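You operate a simulated robot arm through the tools that you are given. There is no shell and no other tool.

You are at the controls of a simulated robot arm. One attempt, no reset.

JOB
Brake spindle A, set the width to 110 mm and open the guide carriage up for a new cable.
Fine: brake before you open the yellow latch of the guide wheel and the join lever; leave the orange lever and spindle C.
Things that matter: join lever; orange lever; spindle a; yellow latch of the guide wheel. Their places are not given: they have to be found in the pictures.

The check looks at the end state, three seconds after you hand in, the way a careful person would. Anything else that was tipped, shoved, dropped, spilled or broken makes it a failure.

ROBOT AND FRAMES
A 7-joint arm with a two-finger parallel gripper, fixed in place. Base frame: the origin is at the foot of the arm, x ahead of it, y to its left, z up. Units: mm, rad, N and s.
With the tool pointing down near the work surface it reaches from about 100 to 960 mm from the base axis. Its first joint turns from -2.897 to 2.897 rad. Payload 1.57 kg.
The tool frame sits at the grasp point between the pads (the TCP): z along the fingers, y along the line on which they close. The tips reach 30 mm beyond it. The gripper opens to 110 mm. The fingers are 24 mm wide and 12 mm thick; the gripper's body (48 by 112 mm) begins 78 mm behind the TCP.
Orientation is told as [roll, pitch, yaw] about the base's x, y, z axes, in that order, counted from this pose: with the fingers straight down and closing along the base's y, the tool's x points along the base's -x, its y along +y and its z along -z.

CONTROLS
- The arm moves only by the tool nudge_tool. Its argument "deltas" is text: rows parted by semicolons, each of 7 numbers parted by spaces: the shift along the base's x, y, z in mm, then the turn, a rotation vector about the base's x, y, z in rad, then the gripper command, from -1 (shut) to 1 (fully open), values between in proportion. In form: x y z wx wy wz fingers; .... A call has 1 to 20 rows; each row is the pose to reach, as a shift and turn from the pose commanded when the call began. Rows are played at 5 a second. More than 50 mm and 0.15 rad between two rows, or a gripper value outside its range, and nothing of the call is played. Where a pose cannot be reached the arm comes as near as it can. A force on the tool above 40 N (or 10 N above the force at the start of the call, whichever is more), or a blocked arm, ends the call early, and 0.2 s more pass. Each finger travels about 108 mm/s and halts on what it meets, pressing with about 29 N; the grip force reading is that of the motor and also rises with nothing between the fingers. The clock runs only during rows and for 0.2 s after the last one: add rows that repeat a pose to give the fingers time. The reply holds the time, the measured pose of the TCP, the force on the tool along the base axes, the opening and the grip force, in the units named above and with some noise, with the torque about the TCP (base axes, N m) and any sound that the robot's microphone picked up.
- Cameras (640 x 400 px; columns grow to the right, rows downward): "scene" is fixed at [50.6, -647.6, 1533.8]; the picture's right is [0.29, -0.96, 0.00], its down [-0.75, -0.23, -0.62] and it looks along [0.59, 0.18, -0.78] (base axes); focal length 214 px, centre (320, 200). "wrist" rides on the gripper at [70, 16, -141] in the tool frame; the picture's right is [-0.23, 0.97, 0.00], its down [-0.85, -0.20, -0.48] and it looks along [-0.47, -0.11, 0.88] (tool axes); focal length 222 px, centre (320, 200).
- grab_frame(camera): a new picture of that camera. It takes no simulated time.
- raise_lower(by): slides the trunk up (or, below 0, down) by that many mm; the arm rides with it, the base frame stays. It gives what a move gives, with no picture.
- probe_pixels(camera, pixels): for up to 12 pixels [column, row] of the newest picture of that camera ("zoom" is the newest enlarged one), the place [x, y, z] in the base frame of the surface seen there, good to about 3 mm. It takes no simulated time.
- enlarge(camera, box): a new picture of the part [left, top, right, bottom] of that camera's present view, enlarged. It takes no simulated time.
- sign_off(): hands the job in; it is judged then, once.

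Unless the task says otherwise, let go and move clear before handing in.

The tools are called after "Emit:" as name(argument=value, ...) on one line, values as JSON. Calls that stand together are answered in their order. nudge_tool: Moves the arm, as the interface text tells. Its arguments: {"type":"object","properties":{"deltas":{"type":"string"}},"required":["deltas"]} The other tools are called the same way: raise_lower (by) slides the trunk up or down; grab_frame (camera) takes a picture; probe_pixels (camera, pixels) gives the place of the surface under pixels of a picture; enlarge (camera, box) takes an enlarged picture of a part of a camera's view; sign_off () hands the job in.

At the start:

```text
t: 0.0
eef_pos: [372.8, -407.4, 1328.1]
ee_rot: [-0.001, 0.001, 0.002]
force: [0.2, 0.3, 0.1]
ft_torque: [0.0, -0.02, 0.04]
grip_width: 109.9
gripper_force: 0.1
trunk travel left (down, up): [-450.0, 160.0]
```

scene: 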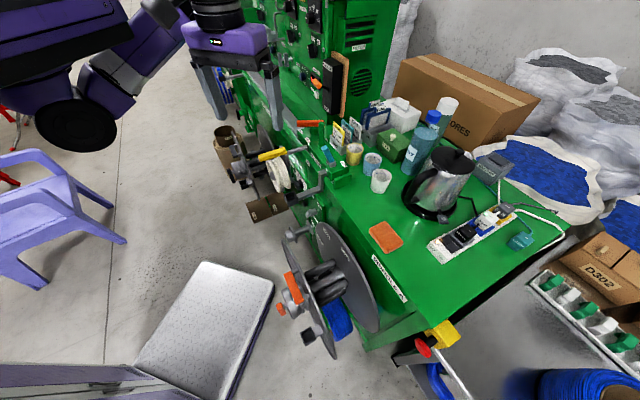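
wrist: 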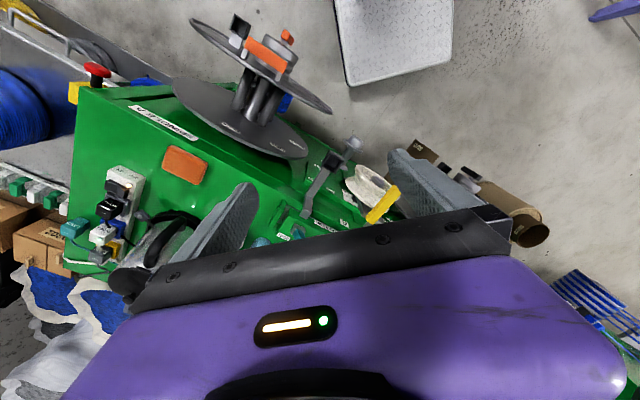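

The scene shows a green cable-winding machine with a spindle (disc near [330,280]), an orange lever at [295,288], a yellow latch near [272,155] and a guide carriage. I'll enlarge several regions to read the labels before moving.

Emit:
enlarge(camera="scene", box=[200, 110, 340, 230])

Emit:
enlarge(camera="scene", box=[260, 210, 480, 370])

Emit:
enlarge(camera="scene", box=[230, 0, 390, 130])

Emit:
enlarge(camera="wrist", box=[260, 120, 480, 260])

Emit:
enlarge(camera="wrist", box=[160, 0, 360, 160])

```text
3.33 times, centred on (270, 170) of scene
```

zoom: 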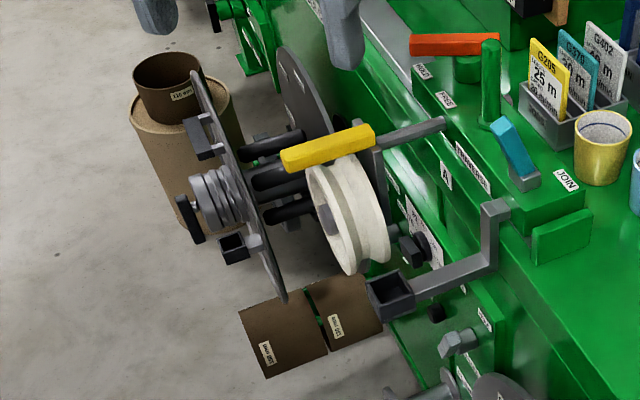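

```text
2.50 times, centred on (370, 290) of scene
```

zoom: 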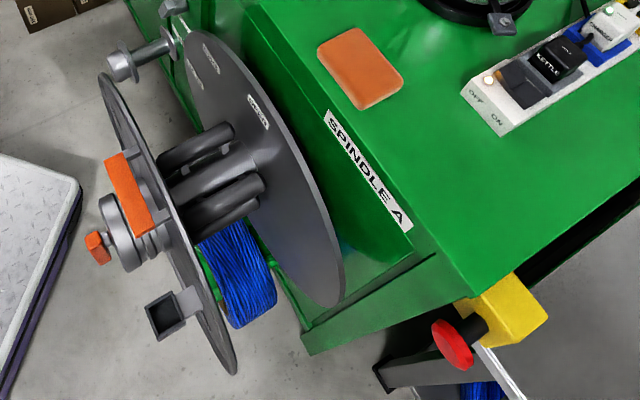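

```text
3.08 times, centred on (310, 65) of scene
```

zoom: 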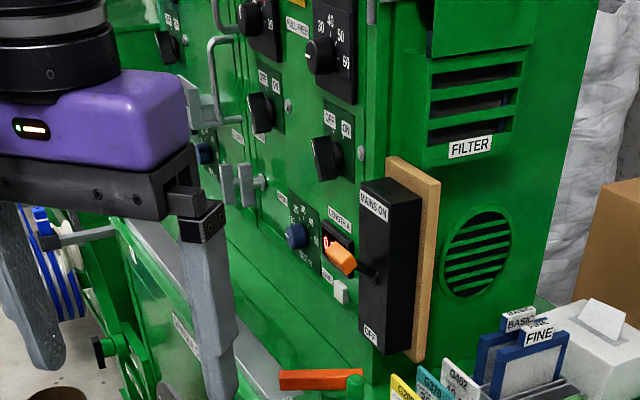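

```text
2.86 times, centred on (370, 190) of wrist
```

zoom: 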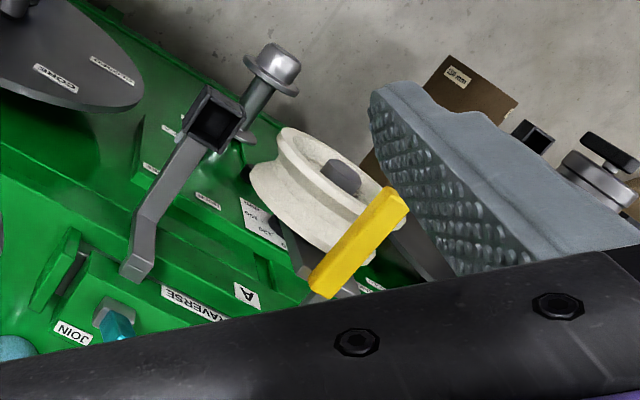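

```text
2.50 times, centred on (260, 80) of wrist
```

zoom: 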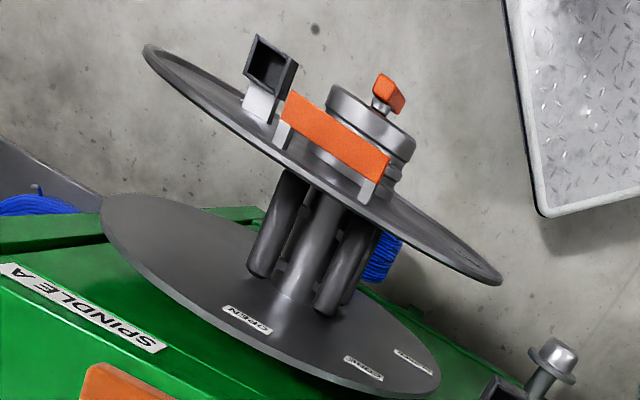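

The zooms show a teal lever labelled JOIN, a yellow handle over the white guide wheel, an orange-red lever behind it, and a control panel. I'll zoom more tightly to read the labels and probe key points.

Emit:
enlarge(camera="scene", box=[285, 110, 345, 150])

Emit:
enlarge(camera="scene", box=[280, 0, 350, 45])

Emit:
enlarge(camera="scene", box=[285, 35, 365, 90])

Emit:
enlarge(camera="scene", box=[280, 150, 345, 200])

Emit:
enlarge(camera="scene", box=[270, 180, 350, 240])

Emit:
probe_pixels(camera="scene", pixels=[[272, 155], [327, 155], [309, 123], [293, 288], [281, 310], [322, 270], [349, 283], [390, 275], [311, 84], [316, 46], [385, 235], [423, 345]])

```text
10.00 times, centred on (315, 130) of scene
```

zoom: 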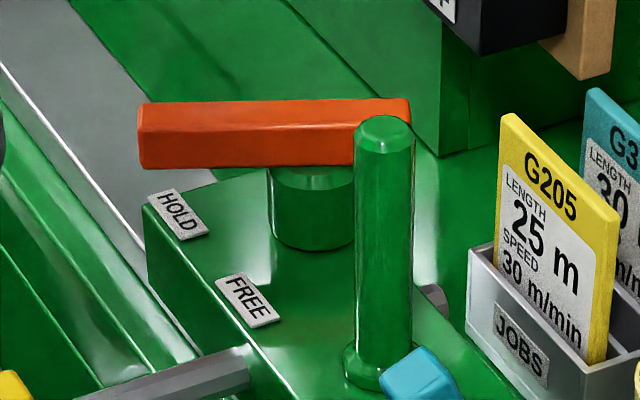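

```text
8.89 times, centred on (315, 22) of scene
```

zoom: 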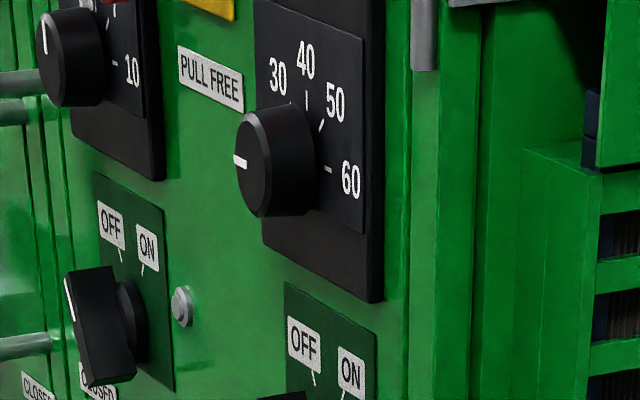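

```text
7.27 times, centred on (325, 62) of scene
```

zoom: 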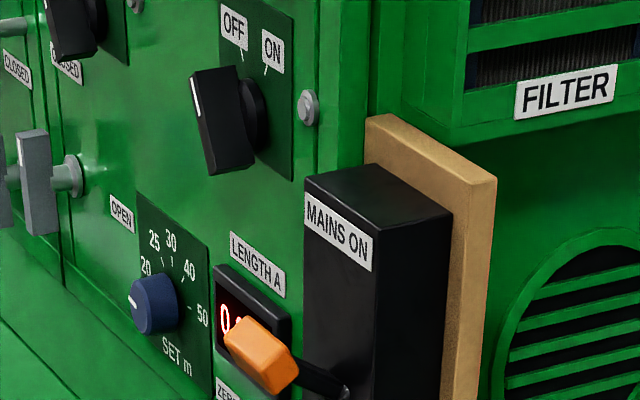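

```text
8.00 times, centred on (312, 175) of scene
```

zoom: 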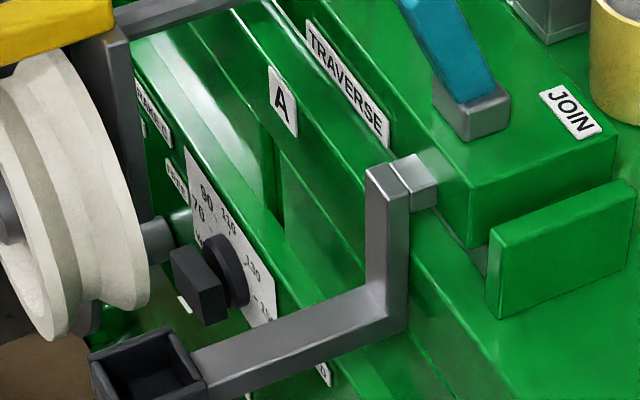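

```text
6.67 times, centred on (310, 210) of scene
```

zoom: 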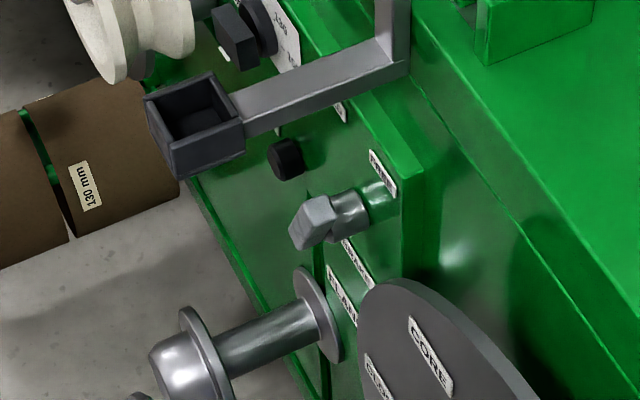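

```text
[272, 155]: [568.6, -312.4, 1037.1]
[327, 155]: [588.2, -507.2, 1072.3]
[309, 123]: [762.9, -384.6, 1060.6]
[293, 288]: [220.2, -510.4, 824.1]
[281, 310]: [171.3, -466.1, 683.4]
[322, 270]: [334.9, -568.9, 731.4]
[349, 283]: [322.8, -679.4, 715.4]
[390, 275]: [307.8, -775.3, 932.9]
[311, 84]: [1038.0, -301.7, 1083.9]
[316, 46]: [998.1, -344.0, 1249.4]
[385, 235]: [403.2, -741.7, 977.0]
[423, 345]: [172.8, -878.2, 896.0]
```

The dial with 70–130 marks sits behind the guide wheel, and a hex lever with BRAKE/FREE-like labels sits beside spindle A. I'll probe these parts and zoom closer on both.

Emit:
enlarge(camera="scene", box=[300, 195, 330, 215])

Emit:
enlarge(camera="scene", box=[295, 165, 325, 200])

Emit:
enlarge(camera="wrist", box=[300, 130, 380, 190])

Emit:
probe_pixels(camera="scene", pixels=[[301, 179], [307, 178], [309, 208], [305, 207], [316, 205], [295, 185], [310, 190], [332, 170], [315, 150], [292, 235], [310, 222], [287, 187]])

Emit:
probe_pixels(camera="wrist", pixels=[[340, 150], [385, 205], [330, 170], [310, 205], [300, 235], [350, 225], [280, 155], [283, 37], [265, 55], [330, 185], [352, 180], [270, 200]])

```text
16.00 times, centred on (315, 205) of scene
```

zoom: 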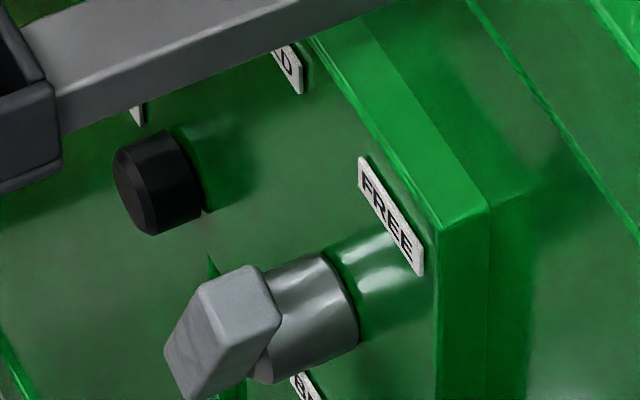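

```text
11.43 times, centred on (310, 182) of scene
```

zoom: 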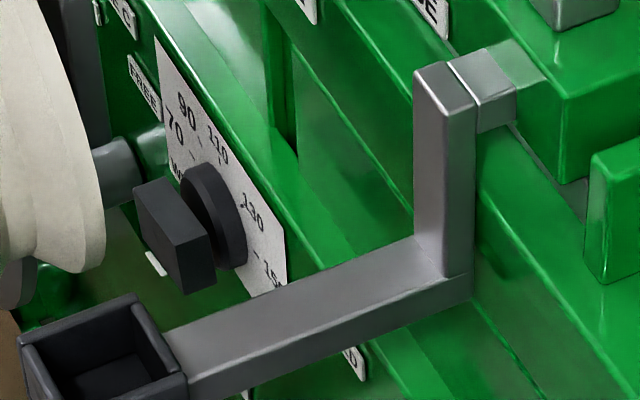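

```text
6.67 times, centred on (340, 160) of wrist
```

zoom: 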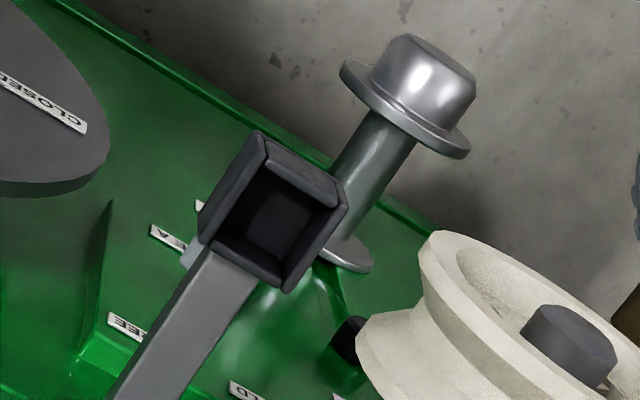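

```text
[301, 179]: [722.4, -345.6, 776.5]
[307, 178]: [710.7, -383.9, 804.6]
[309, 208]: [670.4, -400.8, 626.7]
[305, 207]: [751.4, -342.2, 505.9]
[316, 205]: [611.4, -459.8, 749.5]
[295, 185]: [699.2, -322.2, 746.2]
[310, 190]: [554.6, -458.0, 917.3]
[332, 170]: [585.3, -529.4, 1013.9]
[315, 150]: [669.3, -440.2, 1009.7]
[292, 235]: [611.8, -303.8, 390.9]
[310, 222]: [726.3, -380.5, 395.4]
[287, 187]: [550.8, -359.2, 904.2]
```

```text
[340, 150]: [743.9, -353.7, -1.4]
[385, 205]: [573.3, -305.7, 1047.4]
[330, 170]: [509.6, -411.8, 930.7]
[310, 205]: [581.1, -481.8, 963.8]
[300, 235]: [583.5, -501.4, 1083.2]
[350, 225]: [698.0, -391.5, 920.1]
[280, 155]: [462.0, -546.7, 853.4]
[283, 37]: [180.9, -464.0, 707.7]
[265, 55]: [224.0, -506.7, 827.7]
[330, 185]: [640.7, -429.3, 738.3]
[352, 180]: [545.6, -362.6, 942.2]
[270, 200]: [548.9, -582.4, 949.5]
```

Table-top parts are at z≈1000 and the dial and brake are on a front face that looks toward (-x,+y). I'll pull the tool back toward the robot and yaw it so that the wrist camera can look at the front face.

Emit:
nudge_tool(deltas="-10 40 -10 0 0 -0.13 1; -20 85 -20 0 0 -0.26 1; -35 130 -35 0 0 -0.39 1; -50 175 -50 0 0 -0.52 1; -60 215 -65 0 0 -0.65 1; -70 250 -80 0 0 -0.785 1; -70 250 -80 0 0 -0.785 1")

Emit:
grab_frame(camera="wrist")

Emit:
grab_frame(camera="scene")

```text
t: 0.7
eef_pos: [346.1, -312.4, 1303.1]
ee_rot: [-0.012, 0.01, -0.297]
force: [-5.3, -31.8, -3.1]
ft_torque: [3.75, -0.5, 0.37]
grip_width: 109.7
gripper_force: 0.0
trunk travel left (down, up): [-450.0, 160.0]
stopped in row 3: the force on the tool passed its limit at 133 N (the readings are from after the stop); the commanded pose is now the measured one
```

```text
taken
```

wrist: 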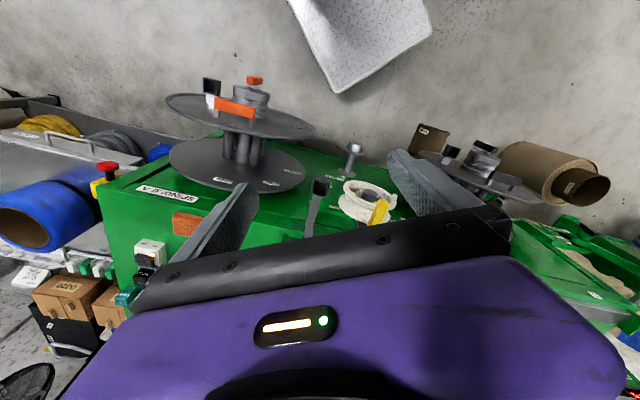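

```text
taken
```

scene: 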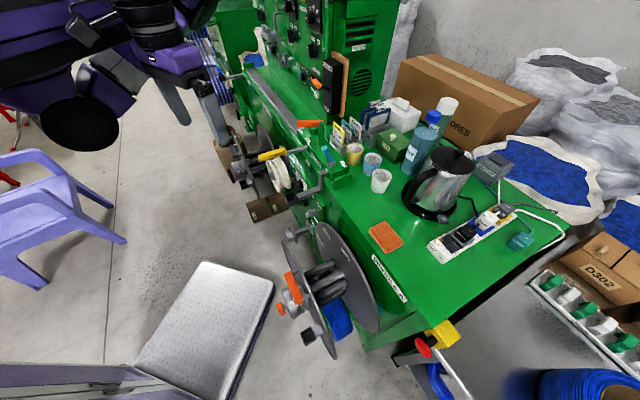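

The move stopped at 133 N with force along -y; in the scene the hand at [180,55] seems to have met the robot's own forearm at [110,60]. I'll zoom to check before backing off.

Emit:
enlarge(camera="scene", box=[0, 0, 260, 160])

Emit:
probe_pixels(camera="scene", pixels=[[75, 118], [110, 90], [150, 90], [175, 105], [95, 20], [30, 30], [180, 60], [160, 35], [40, 370], [120, 370], [200, 310], [175, 20]])

```text
2.46 times, centred on (130, 80) of scene
```

zoom: 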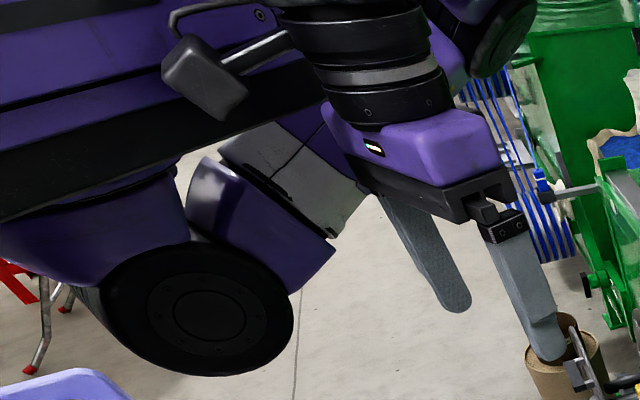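

```text
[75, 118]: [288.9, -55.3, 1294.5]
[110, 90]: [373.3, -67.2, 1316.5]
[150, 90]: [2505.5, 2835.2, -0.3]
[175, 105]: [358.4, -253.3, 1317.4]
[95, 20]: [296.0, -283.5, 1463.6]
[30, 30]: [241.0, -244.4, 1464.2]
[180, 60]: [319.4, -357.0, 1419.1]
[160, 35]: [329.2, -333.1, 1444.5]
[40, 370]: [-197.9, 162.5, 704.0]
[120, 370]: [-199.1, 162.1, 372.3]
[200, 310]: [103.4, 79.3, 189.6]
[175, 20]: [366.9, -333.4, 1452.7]
```

The hand's camera mount ([85,28], at about [296,-283,1464]) met the folded arm link, so this is a self-contact and not the machine. I'll retreat the way I came, then go down so that the arm unfolds.

Emit:
nudge_tool(deltas="10 -35 5 0 0 0.1 1; 25 -70 10 0 0 0.2 1; 30 -95 20 0 0 0.297 1; 30 -95 20 0 0 0.297 1")

Emit:
grab_frame(camera="scene")

```text
t: 1.7
eef_pos: [375.7, -406.5, 1323.9]
ee_rot: [-0.007, 0.007, -0.002]
force: [-0.5, 0.0, 0.9]
ft_torque: [0.0, -0.01, 0.01]
grip_width: 109.8
gripper_force: 0.0
trunk travel left (down, up): [-450.0, 160.0]
```

```text
taken
```

scene: 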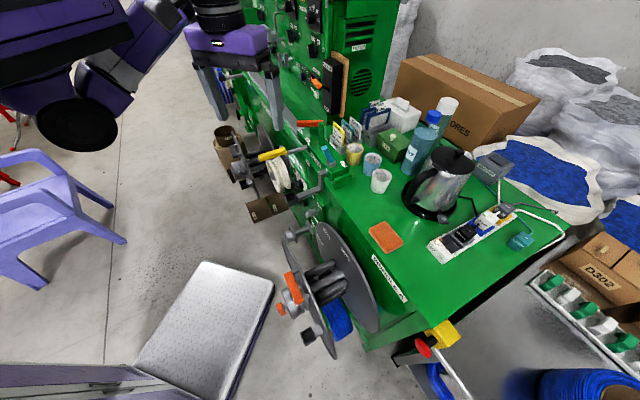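

The arm is free again (force about 0). The work is between z≈620 and 1080, so I'll lower the trunk 200 mm to put the arm at a better working height.

Emit:
raise_lower(by=-200)

Emit:
grab_frame(camera="scene")

Emit:
grab_frame(camera="wrist")

```text
t: 3.9
eef_pos: [375.7, -405.1, 1124.1]
ee_rot: [-0.006, 0.008, -0.003]
force: [-0.6, 0.7, 0.6]
ft_torque: [0.02, 0.03, -0.02]
grip_width: 110.0
gripper_force: 0.0
trunk travel left (down, up): [-250.0, 360.0]
```

```text
taken
```

scene: 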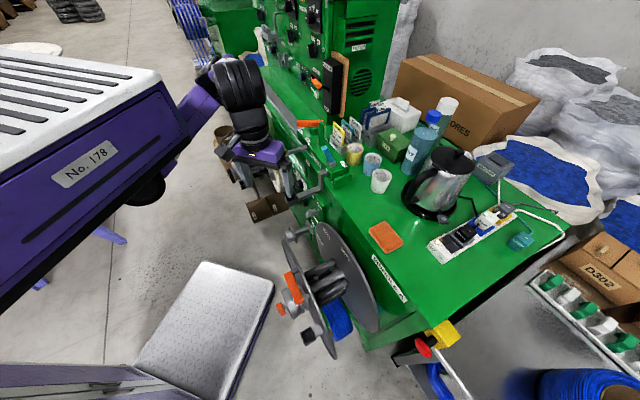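

```text
taken
```

wrist: 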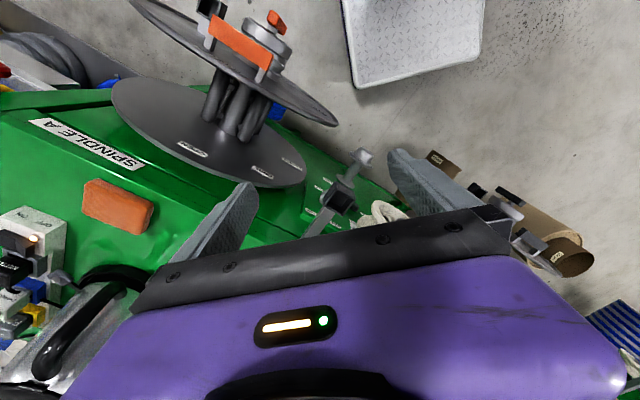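

The trunk's big box ("No. 178") is now visible at left with the arm beneath/in front of it. I'll probe the box and links to learn where they are before I move the arm.

Emit:
probe_pixels(camera="scene", pixels=[[85, 165], [180, 130], [10, 270], [20, 80], [150, 85], [150, 190], [200, 105], [240, 90], [260, 150], [60, 210], [245, 130], [100, 230]])

Emit:
enlarge(camera="scene", box=[130, 40, 330, 220])

```text
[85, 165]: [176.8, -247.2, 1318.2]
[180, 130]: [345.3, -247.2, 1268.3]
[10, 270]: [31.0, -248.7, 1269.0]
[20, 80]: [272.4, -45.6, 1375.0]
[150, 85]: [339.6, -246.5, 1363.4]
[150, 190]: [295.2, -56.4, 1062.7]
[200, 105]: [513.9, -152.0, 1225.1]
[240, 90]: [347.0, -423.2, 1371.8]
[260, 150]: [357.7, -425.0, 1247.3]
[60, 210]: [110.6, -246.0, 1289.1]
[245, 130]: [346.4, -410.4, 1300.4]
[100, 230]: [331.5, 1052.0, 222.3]
```

```text
2.22 times, centred on (230, 130) of scene
```

zoom: 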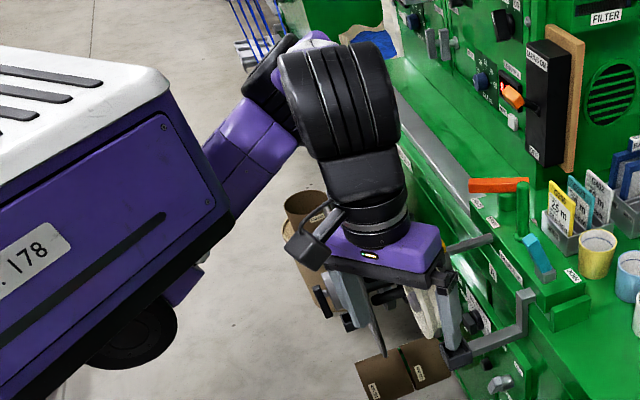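

The box's side lies at y≈-247, x<345, z>1220: that is what I bumped. I'll move the tool forward to clear it (x≈480) and yaw by -45°.

Emit:
nudge_tool(deltas="30 5 10 0 0 0 1; 65 20 20 0 0 -0.12 1; 90 40 20 0 0 -0.25 1; 105 60 20 0 0 -0.38 1; 110 75 20 0 0 -0.51 1; 110 85 20 0 0 -0.64 1; 110 90 20 0 0 -0.785 1; 110 90 20 0 0 -0.785 1")

Emit:
grab_frame(camera="scene")

Emit:
grab_frame(camera="wrist")

```text
t: 5.7
eef_pos: [485.4, -315.8, 1144.1]
ee_rot: [-0.008, 0.01, -0.789]
force: [0.3, -0.8, 0.7]
ft_torque: [0.04, 0.04, 0.01]
grip_width: 110.0
gripper_force: 0.1
trunk travel left (down, up): [-250.0, 360.0]
```

```text
taken
```

scene: 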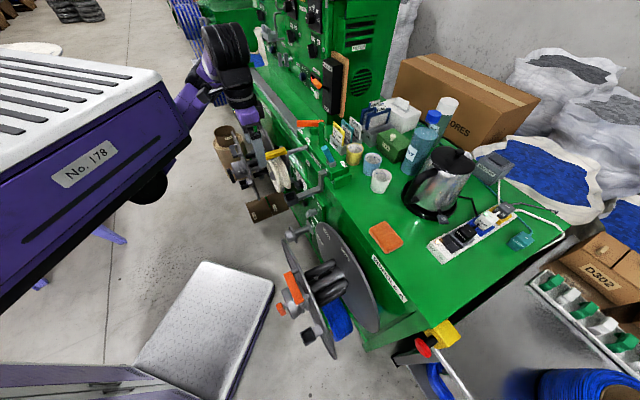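

```text
taken
```

wrist: 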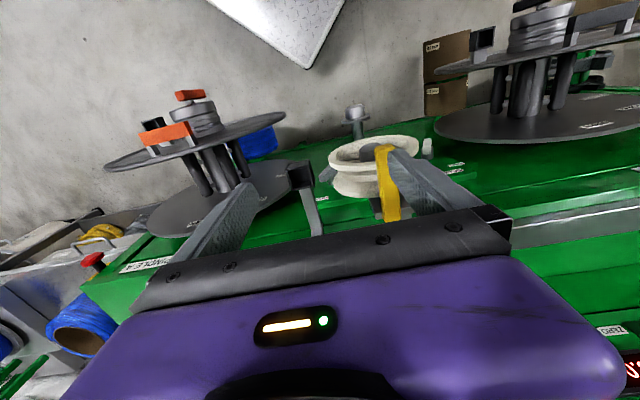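

The tool is now yawed and clear. I'll zoom on the arm structure in the scene to see how the links run before I tilt the wrist.

Emit:
enlarge(camera="scene", box=[100, 10, 300, 220])

Emit:
probe_pixels(camera="scene", pixels=[[155, 190], [140, 195], [195, 100], [185, 90], [225, 40], [235, 60], [242, 85], [250, 120], [210, 70], [205, 45], [240, 35], [255, 150]])

Emit:
probe_pixels(camera="wrist", pixels=[[390, 150], [392, 215], [312, 225], [303, 175], [370, 180], [355, 110], [430, 195], [455, 168], [325, 170], [420, 150], [350, 200], [345, 225]])

Emit:
enlarge(camera="wrist", box=[270, 90, 520, 250])

```text
1.90 times, centred on (200, 115) of scene
```

zoom: 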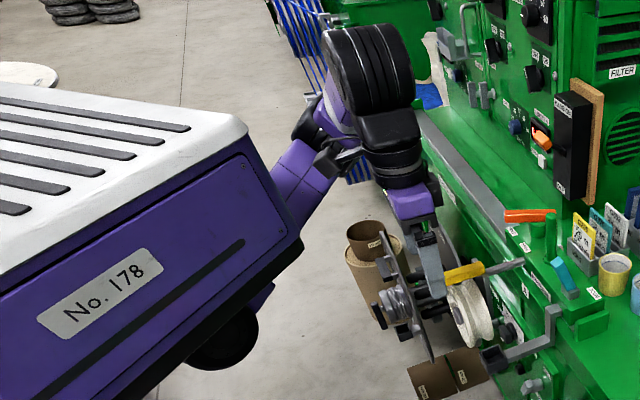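

```text
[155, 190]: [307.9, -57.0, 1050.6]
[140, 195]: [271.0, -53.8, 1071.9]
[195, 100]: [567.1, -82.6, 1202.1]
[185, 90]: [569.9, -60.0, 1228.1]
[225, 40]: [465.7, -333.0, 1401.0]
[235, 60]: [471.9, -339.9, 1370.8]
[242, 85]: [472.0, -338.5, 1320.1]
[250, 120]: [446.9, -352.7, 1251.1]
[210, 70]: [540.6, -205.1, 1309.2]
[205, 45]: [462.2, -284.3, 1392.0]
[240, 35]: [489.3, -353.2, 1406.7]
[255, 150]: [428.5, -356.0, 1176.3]
```

```text
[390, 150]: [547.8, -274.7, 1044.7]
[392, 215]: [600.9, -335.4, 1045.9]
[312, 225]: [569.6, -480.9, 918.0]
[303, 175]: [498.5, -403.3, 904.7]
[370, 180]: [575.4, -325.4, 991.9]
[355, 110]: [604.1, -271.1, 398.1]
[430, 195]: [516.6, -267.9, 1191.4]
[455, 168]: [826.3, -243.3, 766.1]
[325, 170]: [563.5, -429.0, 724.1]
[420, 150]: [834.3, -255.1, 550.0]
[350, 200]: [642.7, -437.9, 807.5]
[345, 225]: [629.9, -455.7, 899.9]
```

```text
2.50 times, centred on (395, 170) of wrist
```

zoom: 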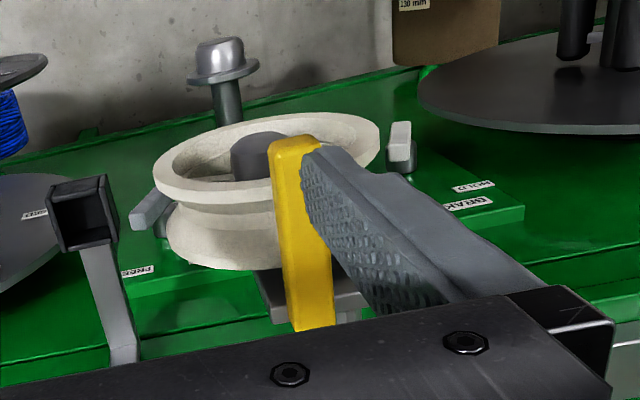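

The latch lies on top of the wheel from about [548,-275,1045] to [601,-335,1046], and handle knobs with labels are on the face below. I'll back off along the face normal, lower to z≈1000 and tilt slightly to look at the face from in front.

Emit:
nudge_tool(deltas="15 40 0 0 0 0 1; 35 80 0 0 0 0 1; 35 86 -40 -0.05 -0.05 0 1; 35 86 -80 -0.1 -0.1 0 1; 35 86 -115 -0.16 -0.16 0 1; 35 86 -144 -0.212 -0.212 0 1; 35 86 -144 -0.212 -0.212 0 1")

Emit:
grab_frame(camera="wrist")

Emit:
grab_frame(camera="scene")

```text
t: 7.3
eef_pos: [521.9, -231.5, 1001.2]
ee_rot: [-0.009, -0.291, -0.789]
force: [0.5, -0.3, 0.5]
ft_torque: [0.0, 0.05, 0.0]
grip_width: 110.1
gripper_force: 0.0
trunk travel left (down, up): [-250.0, 360.0]
```

```text
taken
```

wrist: 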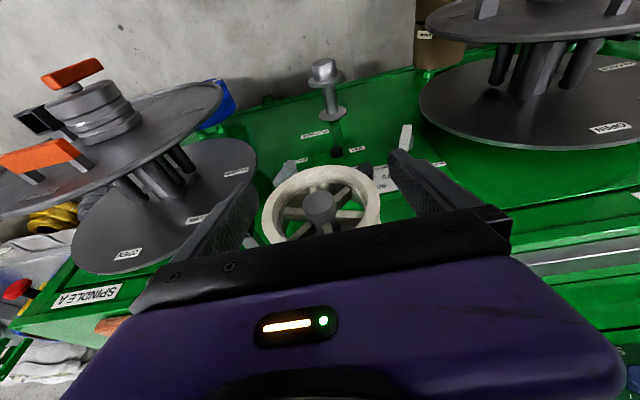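

```text
taken
```

scene: 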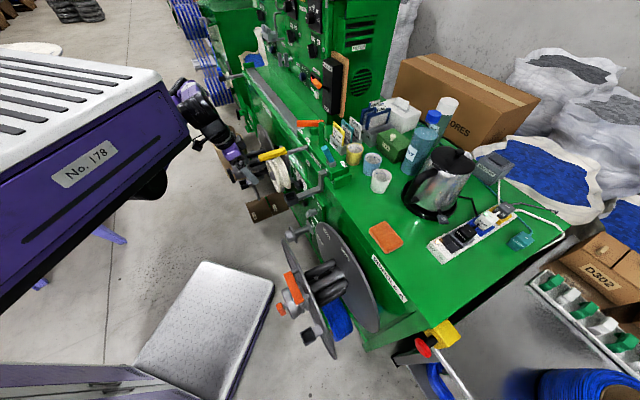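

Now the face is visible from in front (upside down), with handles around pixels [285,170], [405,137], [365,172]. I'll zoom in to read the labels.

Emit:
enlarge(camera="wrist", box=[260, 100, 460, 230])

Emit:
enlarge(camera="wrist", box=[265, 115, 345, 175])

Emit:
enlarge(camera="wrist", box=[340, 120, 460, 200])

Emit:
probe_pixels(camera="wrist", pixels=[[285, 170], [405, 137], [365, 172], [357, 150], [300, 160], [315, 134], [438, 164], [385, 178], [320, 205], [337, 150], [326, 70], [330, 115]])

```text
3.08 times, centred on (360, 165) of wrist
```

zoom: 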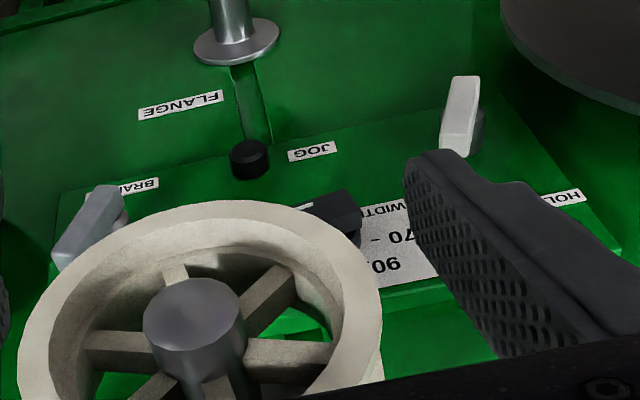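

```text
6.67 times, centred on (305, 145) of wrist
```

zoom: 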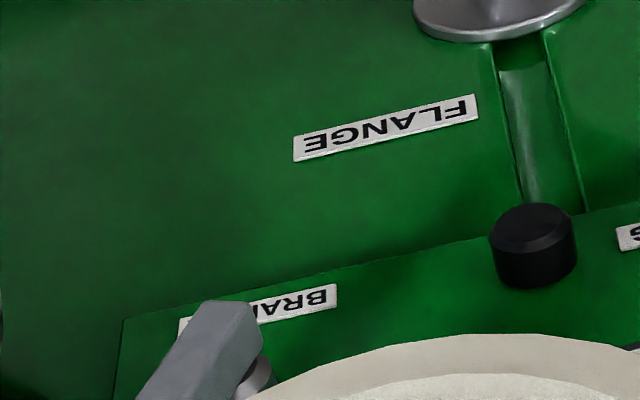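

```text
5.00 times, centred on (400, 160) of wrist
```

zoom: 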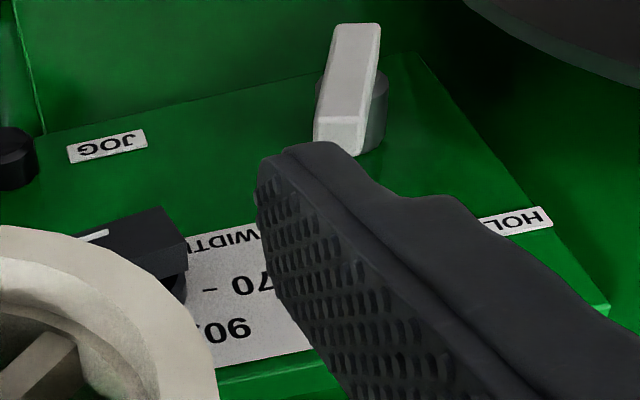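

```text
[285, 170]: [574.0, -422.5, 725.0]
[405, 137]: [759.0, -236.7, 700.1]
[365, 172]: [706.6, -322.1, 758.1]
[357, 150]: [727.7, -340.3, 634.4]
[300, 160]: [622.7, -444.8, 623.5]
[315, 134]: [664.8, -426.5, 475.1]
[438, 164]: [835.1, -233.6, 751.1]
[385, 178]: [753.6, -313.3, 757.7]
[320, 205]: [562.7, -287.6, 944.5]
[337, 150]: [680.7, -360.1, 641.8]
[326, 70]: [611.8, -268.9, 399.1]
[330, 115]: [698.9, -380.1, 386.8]
```

The panel carries a left handle with a BRAKE label, the WIDTH dial and a right light-grey handle with a HOLD label. I'll go down 100 mm so the camera sees under the guide wheel and I can read everything.

Emit:
nudge_tool(deltas="0 0 -35 0 0 0 1; 0 0 -70 0 0 0 1; 0 0 -100 0 0 0 1; 0 0 -100 0 0 0 1")

Emit:
grab_frame(camera="wrist")

Emit:
enlarge(camera="wrist", box=[230, 30, 470, 200])

```text
t: 8.3
eef_pos: [542.5, -253.1, 907.9]
ee_rot: [-0.007, -0.291, -0.789]
force: [-0.4, -0.4, -0.4]
ft_torque: [0.01, 0.01, -0.01]
grip_width: 110.0
gripper_force: 0.1
out of reach, approached as far as the arm can: row 1, 2, 3, 4
trunk travel left (down, up): [-250.0, 360.0]
```

```text
taken
```

wrist: 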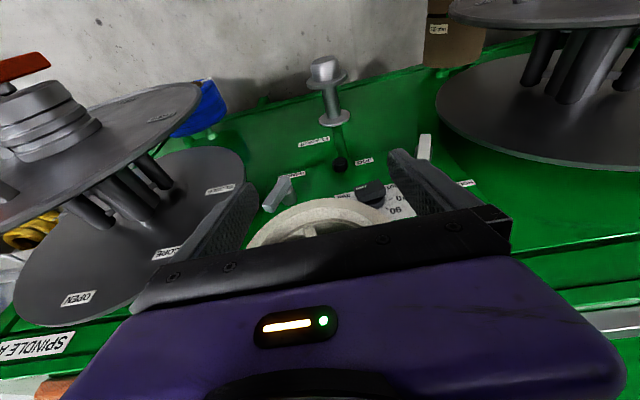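

```text
2.35 times, centred on (350, 115) of wrist
```

zoom: 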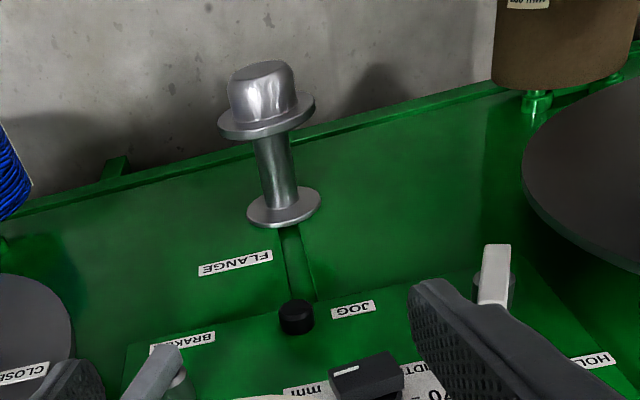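

The arm cannot fold any closer at this trunk height (row reported out of reach). I'll go back to the previous pose and raise the trunk 200 mm so the arm hangs down toward the panel instead.

Emit:
nudge_tool(deltas="-10 11 20 0 0 0 1; -21 22 55 0 0 0 1; -21 22 95 0 0 0 1; -21 22 95 0 0 0 1")

Emit:
raise_lower(by=200)

Emit:
grab_frame(camera="scene")

```text
t: 9.3
eef_pos: [519.1, -231.3, 1001.1]
ee_rot: [-0.007, -0.292, -0.788]
force: [0.1, -0.4, -0.3]
ft_torque: [-0.01, 0.01, -0.01]
grip_width: 109.9
gripper_force: 0.1
out of reach, approached as far as the arm can: row 1, 2
trunk travel left (down, up): [-250.0, 360.0]
```

```text
t: 11.5
eef_pos: [519.4, -231.5, 1201.4]
ee_rot: [-0.009, -0.291, -0.787]
force: [-0.4, -0.6, 0.5]
ft_torque: [0.03, -0.01, 0.03]
grip_width: 110.0
gripper_force: 0.0
trunk travel left (down, up): [-450.0, 160.0]
```

```text
taken
```

scene: 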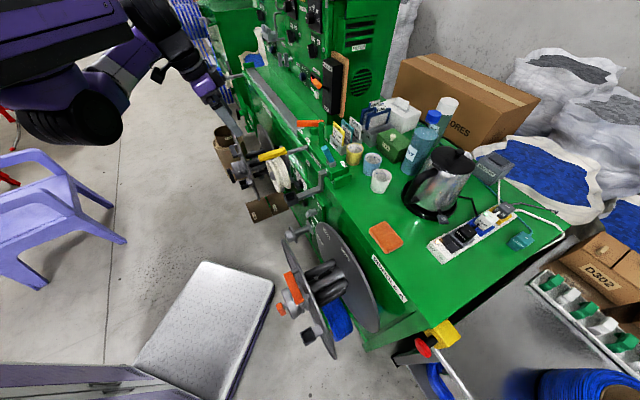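

The arm is back up. Before lowering I need the extents of spindle B (left of the guide in the scene at [235,165]) and the guide carriage, so I'll zoom and probe.

Emit:
enlarge(camera="scene", box=[190, 60, 310, 220])

Emit:
probe_pixels(camera="scene", pixels=[[243, 168], [233, 174], [243, 160], [252, 190], [246, 140], [240, 145], [265, 125], [224, 150], [250, 205], [225, 133], [257, 160], [262, 140]])

```text
2.50 times, centred on (250, 140) of scene
```

zoom: 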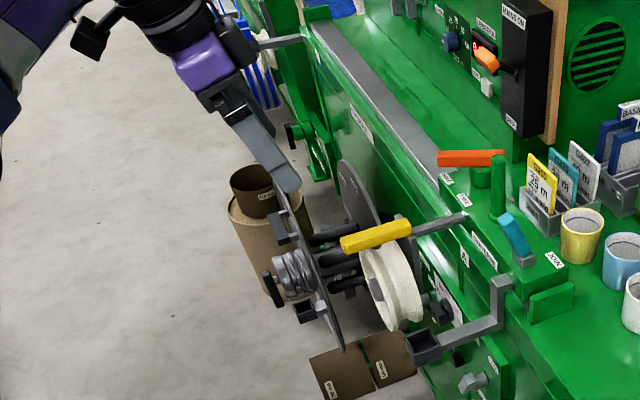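

```text
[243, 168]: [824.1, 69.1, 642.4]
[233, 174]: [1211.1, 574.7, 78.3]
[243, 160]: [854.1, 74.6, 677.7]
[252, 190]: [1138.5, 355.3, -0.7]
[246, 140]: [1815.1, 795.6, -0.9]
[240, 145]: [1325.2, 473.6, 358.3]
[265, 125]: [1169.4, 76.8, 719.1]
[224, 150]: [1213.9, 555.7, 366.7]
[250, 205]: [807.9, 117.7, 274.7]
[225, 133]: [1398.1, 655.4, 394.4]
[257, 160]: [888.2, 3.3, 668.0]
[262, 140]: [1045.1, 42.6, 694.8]
```

Spindle B is at about [824,69,642], well to the side. I'll slide outward along the face to about (625,-125), then lower.

Emit:
nudge_tool(deltas="30 30 0 0 0 0 1; 60 60 -10 0 0 0 1; 90 90 -30 0 0 0 1; 105 105 -65 0 0 0 1; 105 105 -105 0 0 0 1; 105 105 -150 0 0 0 1; 105 105 -195 0 0 0 1; 105 105 -240 0 0 0 1; 105 105 -240 0 0 0 1")

Emit:
grab_frame(camera="scene")

Emit:
grab_frame(camera="wrist")

```text
t: 13.5
eef_pos: [622.5, -127.7, 958.7]
ee_rot: [-0.008, -0.291, -0.789]
force: [-0.2, -0.4, -0.5]
ft_torque: [-0.03, 0.0, 0.0]
grip_width: 110.1
gripper_force: 0.1
out of reach, approached as far as the arm can: row 6
trunk travel left (down, up): [-450.0, 160.0]
```

```text
taken
```

scene: 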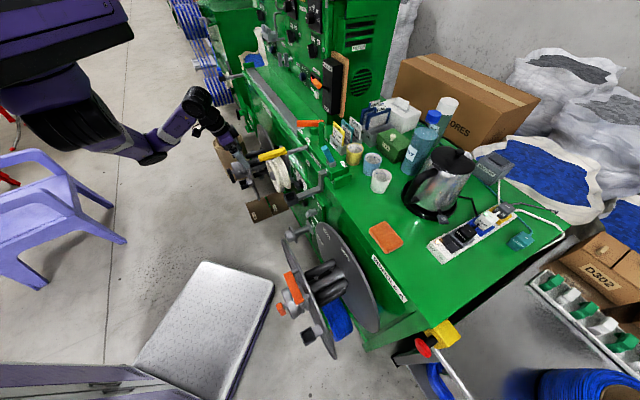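

```text
taken
```

wrist: 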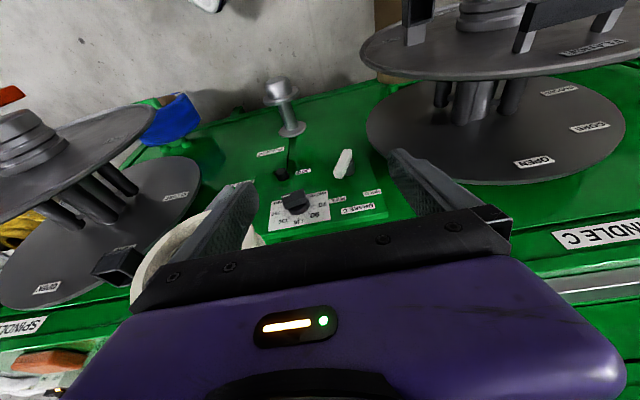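

Now the dial is in clear view at [298,203], with a light handle at [343,163] and "SPINDLE C" to the right. Zooming in to read the labels.

Emit:
enlarge(camera="wrist", box=[240, 140, 400, 240])

Emit:
enlarge(camera="wrist", box=[260, 180, 340, 235])

Emit:
probe_pixels(camera="wrist", pixels=[[298, 203], [343, 163], [270, 220], [325, 220], [325, 195], [357, 208], [372, 192], [340, 195], [280, 173], [295, 190], [285, 210], [305, 212]])

```text
4.00 times, centred on (320, 190) of wrist
```

zoom: 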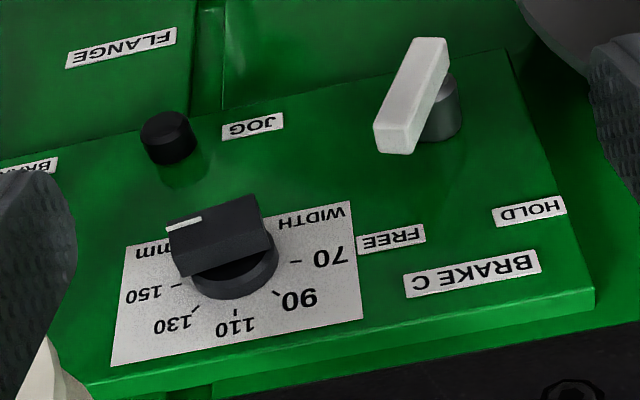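

```text
7.27 times, centred on (300, 208) of wrist
```

zoom: 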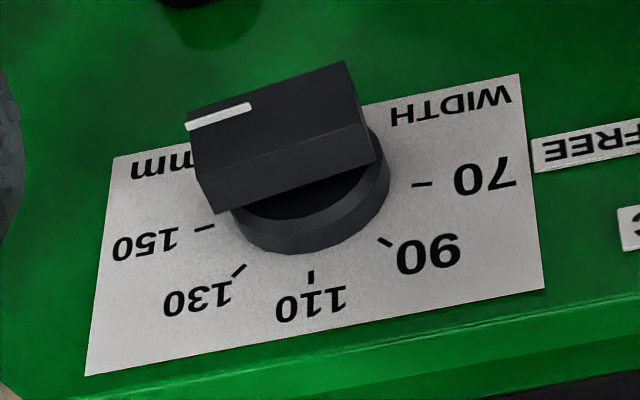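

```text
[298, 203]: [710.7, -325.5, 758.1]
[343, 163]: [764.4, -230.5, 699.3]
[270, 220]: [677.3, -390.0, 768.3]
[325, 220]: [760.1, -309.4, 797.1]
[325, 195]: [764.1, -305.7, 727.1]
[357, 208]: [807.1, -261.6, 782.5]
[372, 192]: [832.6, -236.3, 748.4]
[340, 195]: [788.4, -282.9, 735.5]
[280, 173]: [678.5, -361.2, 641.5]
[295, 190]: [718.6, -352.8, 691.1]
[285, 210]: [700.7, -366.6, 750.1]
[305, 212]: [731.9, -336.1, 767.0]
```

The dial's white mark sits at the 150/"mm" side, and 110 is straight up; the right handle is BRAKE C (leave alone). Next I'll lower and tilt to look level at the left handle (brake A).

Emit:
nudge_tool(deltas="0 0 -40 0 0 0 1; 0 0 -80 0 0 0 1; -20 -20 -120 0 0 0 1; -40 -40 -150 -0.08 -0.08 0 1; -60 -60 -165 -0.16 -0.16 0 1; -80 -70 -175 -0.24 -0.24 0 1; -100 -75 -180 -0.32 -0.32 0 1; -120 -75 -180 -0.4 -0.4 0 1; -122 -73 -180 -0.48 -0.48 0 1; -122 -73 -180 -0.48 -0.48 0 1")

Emit:
grab_frame(camera="scene")

Emit:
grab_frame(camera="wrist")

```text
t: 15.7
eef_pos: [613.3, -210.6, 811.8]
ee_rot: [-0.005, -0.974, -0.791]
force: [-1.1, 1.6, 0.4]
ft_torque: [0.01, 0.0, 0.0]
grip_width: 110.0
gripper_force: 0.1
out of reach, approached as far as the arm can: row 7, 8, 9, 10
trunk travel left (down, up): [-450.0, 160.0]
```

```text
taken
```

scene: 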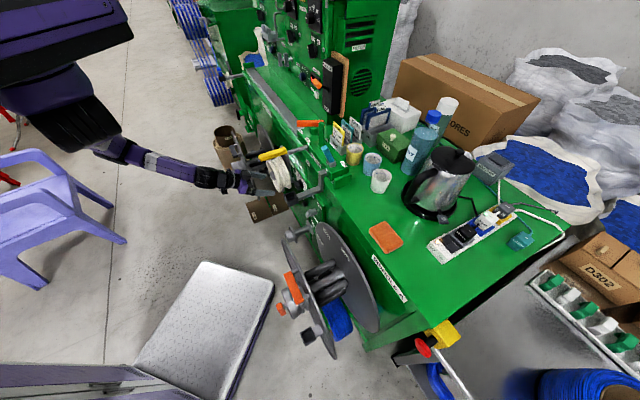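

```text
taken
```

wrist: 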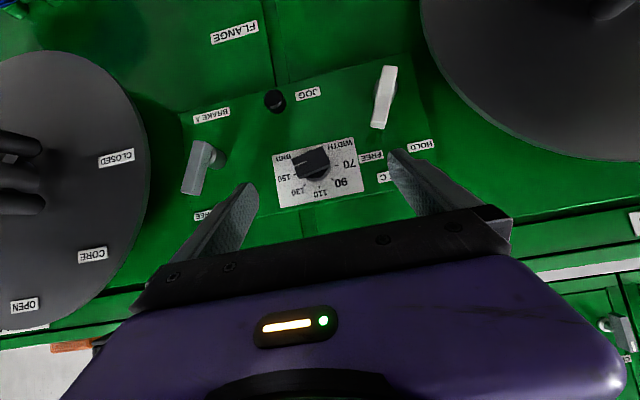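

The panel is now seen level: BRAKE A handle at [200,165] with labels, the dial at [313,163], BRAKE C at [383,95]. Zooming in on each.

Emit:
enlarge(camera="wrist", box=[160, 80, 280, 230])

Emit:
enlarge(camera="wrist", box=[260, 120, 390, 215])

Emit:
enlarge(camera="wrist", box=[150, 60, 450, 250])

Emit:
probe_pixels(camera="wrist", pixels=[[198, 180], [210, 150], [222, 155], [212, 115], [203, 215], [300, 155], [320, 170], [325, 160], [285, 200], [350, 145], [220, 115], [240, 175]])

```text
2.67 times, centred on (220, 155) of wrist
```

zoom: 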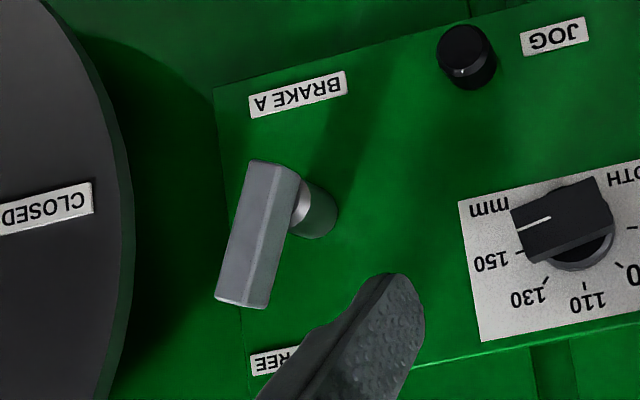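

```text
4.21 times, centred on (325, 168) of wrist
```

zoom: 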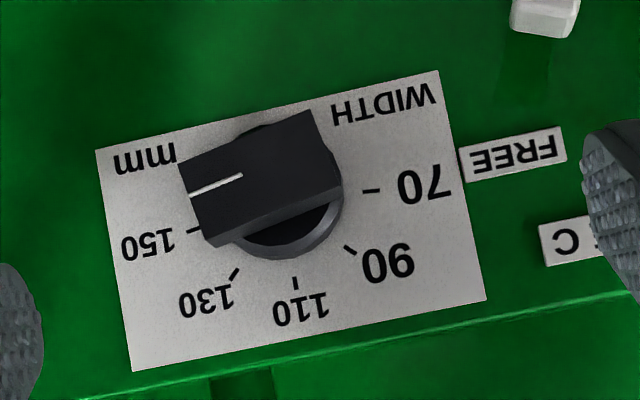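

```text
2.11 times, centred on (300, 155) of wrist
```

zoom: 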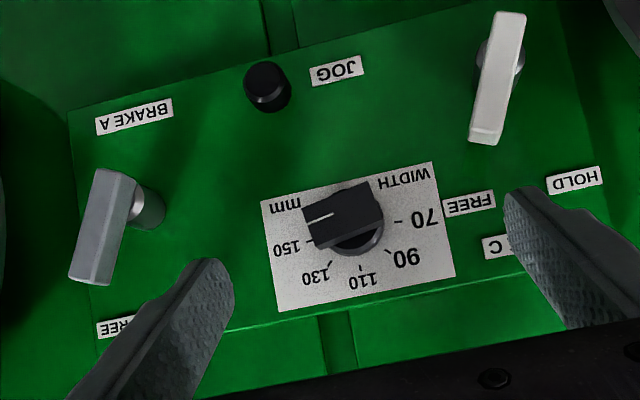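

```text
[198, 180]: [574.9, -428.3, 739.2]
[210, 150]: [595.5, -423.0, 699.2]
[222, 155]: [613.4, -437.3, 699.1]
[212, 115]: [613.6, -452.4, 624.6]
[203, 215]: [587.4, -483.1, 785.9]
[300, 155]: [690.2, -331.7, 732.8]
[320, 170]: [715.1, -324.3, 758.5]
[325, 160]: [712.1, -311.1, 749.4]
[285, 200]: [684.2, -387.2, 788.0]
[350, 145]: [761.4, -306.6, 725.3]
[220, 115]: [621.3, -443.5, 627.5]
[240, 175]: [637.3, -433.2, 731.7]
```

Readable now: "BRAKE A" handle with FREE at [203,215]; the HOLD label must be behind the left finger. I'll enlarge tightly and probe handle and knob geometry precisely.

Emit:
enlarge(camera="wrist", box=[175, 125, 255, 205])

Emit:
probe_pixels(camera="zoom", pixels=[[150, 160], [200, 100], [260, 110], [120, 270], [180, 290], [230, 190], [300, 150], [340, 200], [330, 130], [90, 330], [170, 330], [260, 200]])

```text
5.00 times, centred on (215, 165) of wrist
```

zoom: 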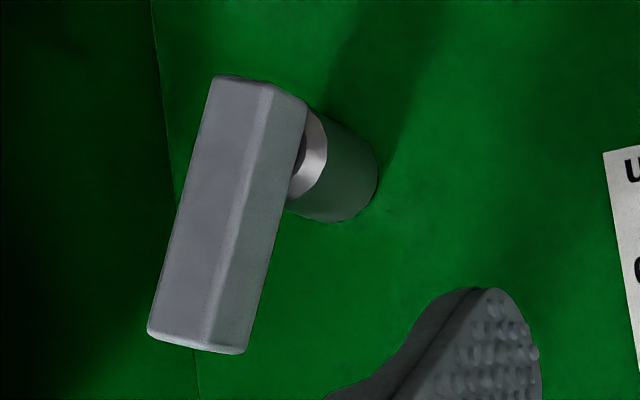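

```text
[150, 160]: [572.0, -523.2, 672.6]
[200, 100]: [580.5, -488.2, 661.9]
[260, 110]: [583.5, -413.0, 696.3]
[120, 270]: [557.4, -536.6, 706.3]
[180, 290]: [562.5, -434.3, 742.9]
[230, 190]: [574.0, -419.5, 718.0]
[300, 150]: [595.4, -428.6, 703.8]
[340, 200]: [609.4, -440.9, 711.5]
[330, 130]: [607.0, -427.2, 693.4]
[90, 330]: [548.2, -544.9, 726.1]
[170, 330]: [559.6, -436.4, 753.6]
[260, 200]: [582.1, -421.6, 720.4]
```

The brake A lever runs from about (t≈120, z≈690) up-left to (t≈87, z≈757) with its face at s≈-704, panel at s≈-756. I'll check the scene camera for the HOLD label of brake A.

Emit:
enlarge(camera="scene", box=[298, 185, 328, 215])

Emit:
probe_pixels(camera="zoom", pixels=[[298, 45], [380, 190], [400, 220], [200, 330], [160, 230], [240, 300], [330, 290], [310, 250], [350, 330], [310, 390]])

```text
13.33 times, centred on (313, 200) of scene
```

zoom: 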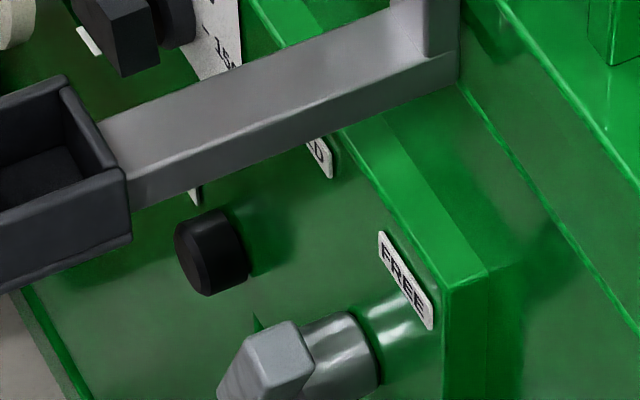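

```text
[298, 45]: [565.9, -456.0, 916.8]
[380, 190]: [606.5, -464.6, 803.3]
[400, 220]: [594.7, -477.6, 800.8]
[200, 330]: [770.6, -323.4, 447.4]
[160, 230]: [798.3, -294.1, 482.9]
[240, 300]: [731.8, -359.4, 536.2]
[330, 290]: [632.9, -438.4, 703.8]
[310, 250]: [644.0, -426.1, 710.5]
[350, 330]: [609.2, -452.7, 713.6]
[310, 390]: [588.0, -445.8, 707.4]
```

Emit:
probe_pixels(camera="zoom", pixels=[[318, 152], [325, 168], [385, 245], [405, 280], [425, 315], [360, 375], [300, 340], [350, 320], [375, 370], [270, 340], [210, 250], [195, 195]])

```text
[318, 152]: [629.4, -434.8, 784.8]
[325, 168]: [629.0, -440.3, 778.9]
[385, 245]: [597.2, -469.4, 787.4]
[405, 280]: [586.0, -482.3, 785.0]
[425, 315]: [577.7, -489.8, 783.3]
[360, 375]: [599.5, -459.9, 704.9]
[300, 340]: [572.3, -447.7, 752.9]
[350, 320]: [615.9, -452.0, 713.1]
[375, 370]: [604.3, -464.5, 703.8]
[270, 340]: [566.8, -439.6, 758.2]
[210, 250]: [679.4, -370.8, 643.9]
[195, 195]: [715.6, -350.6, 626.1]
```

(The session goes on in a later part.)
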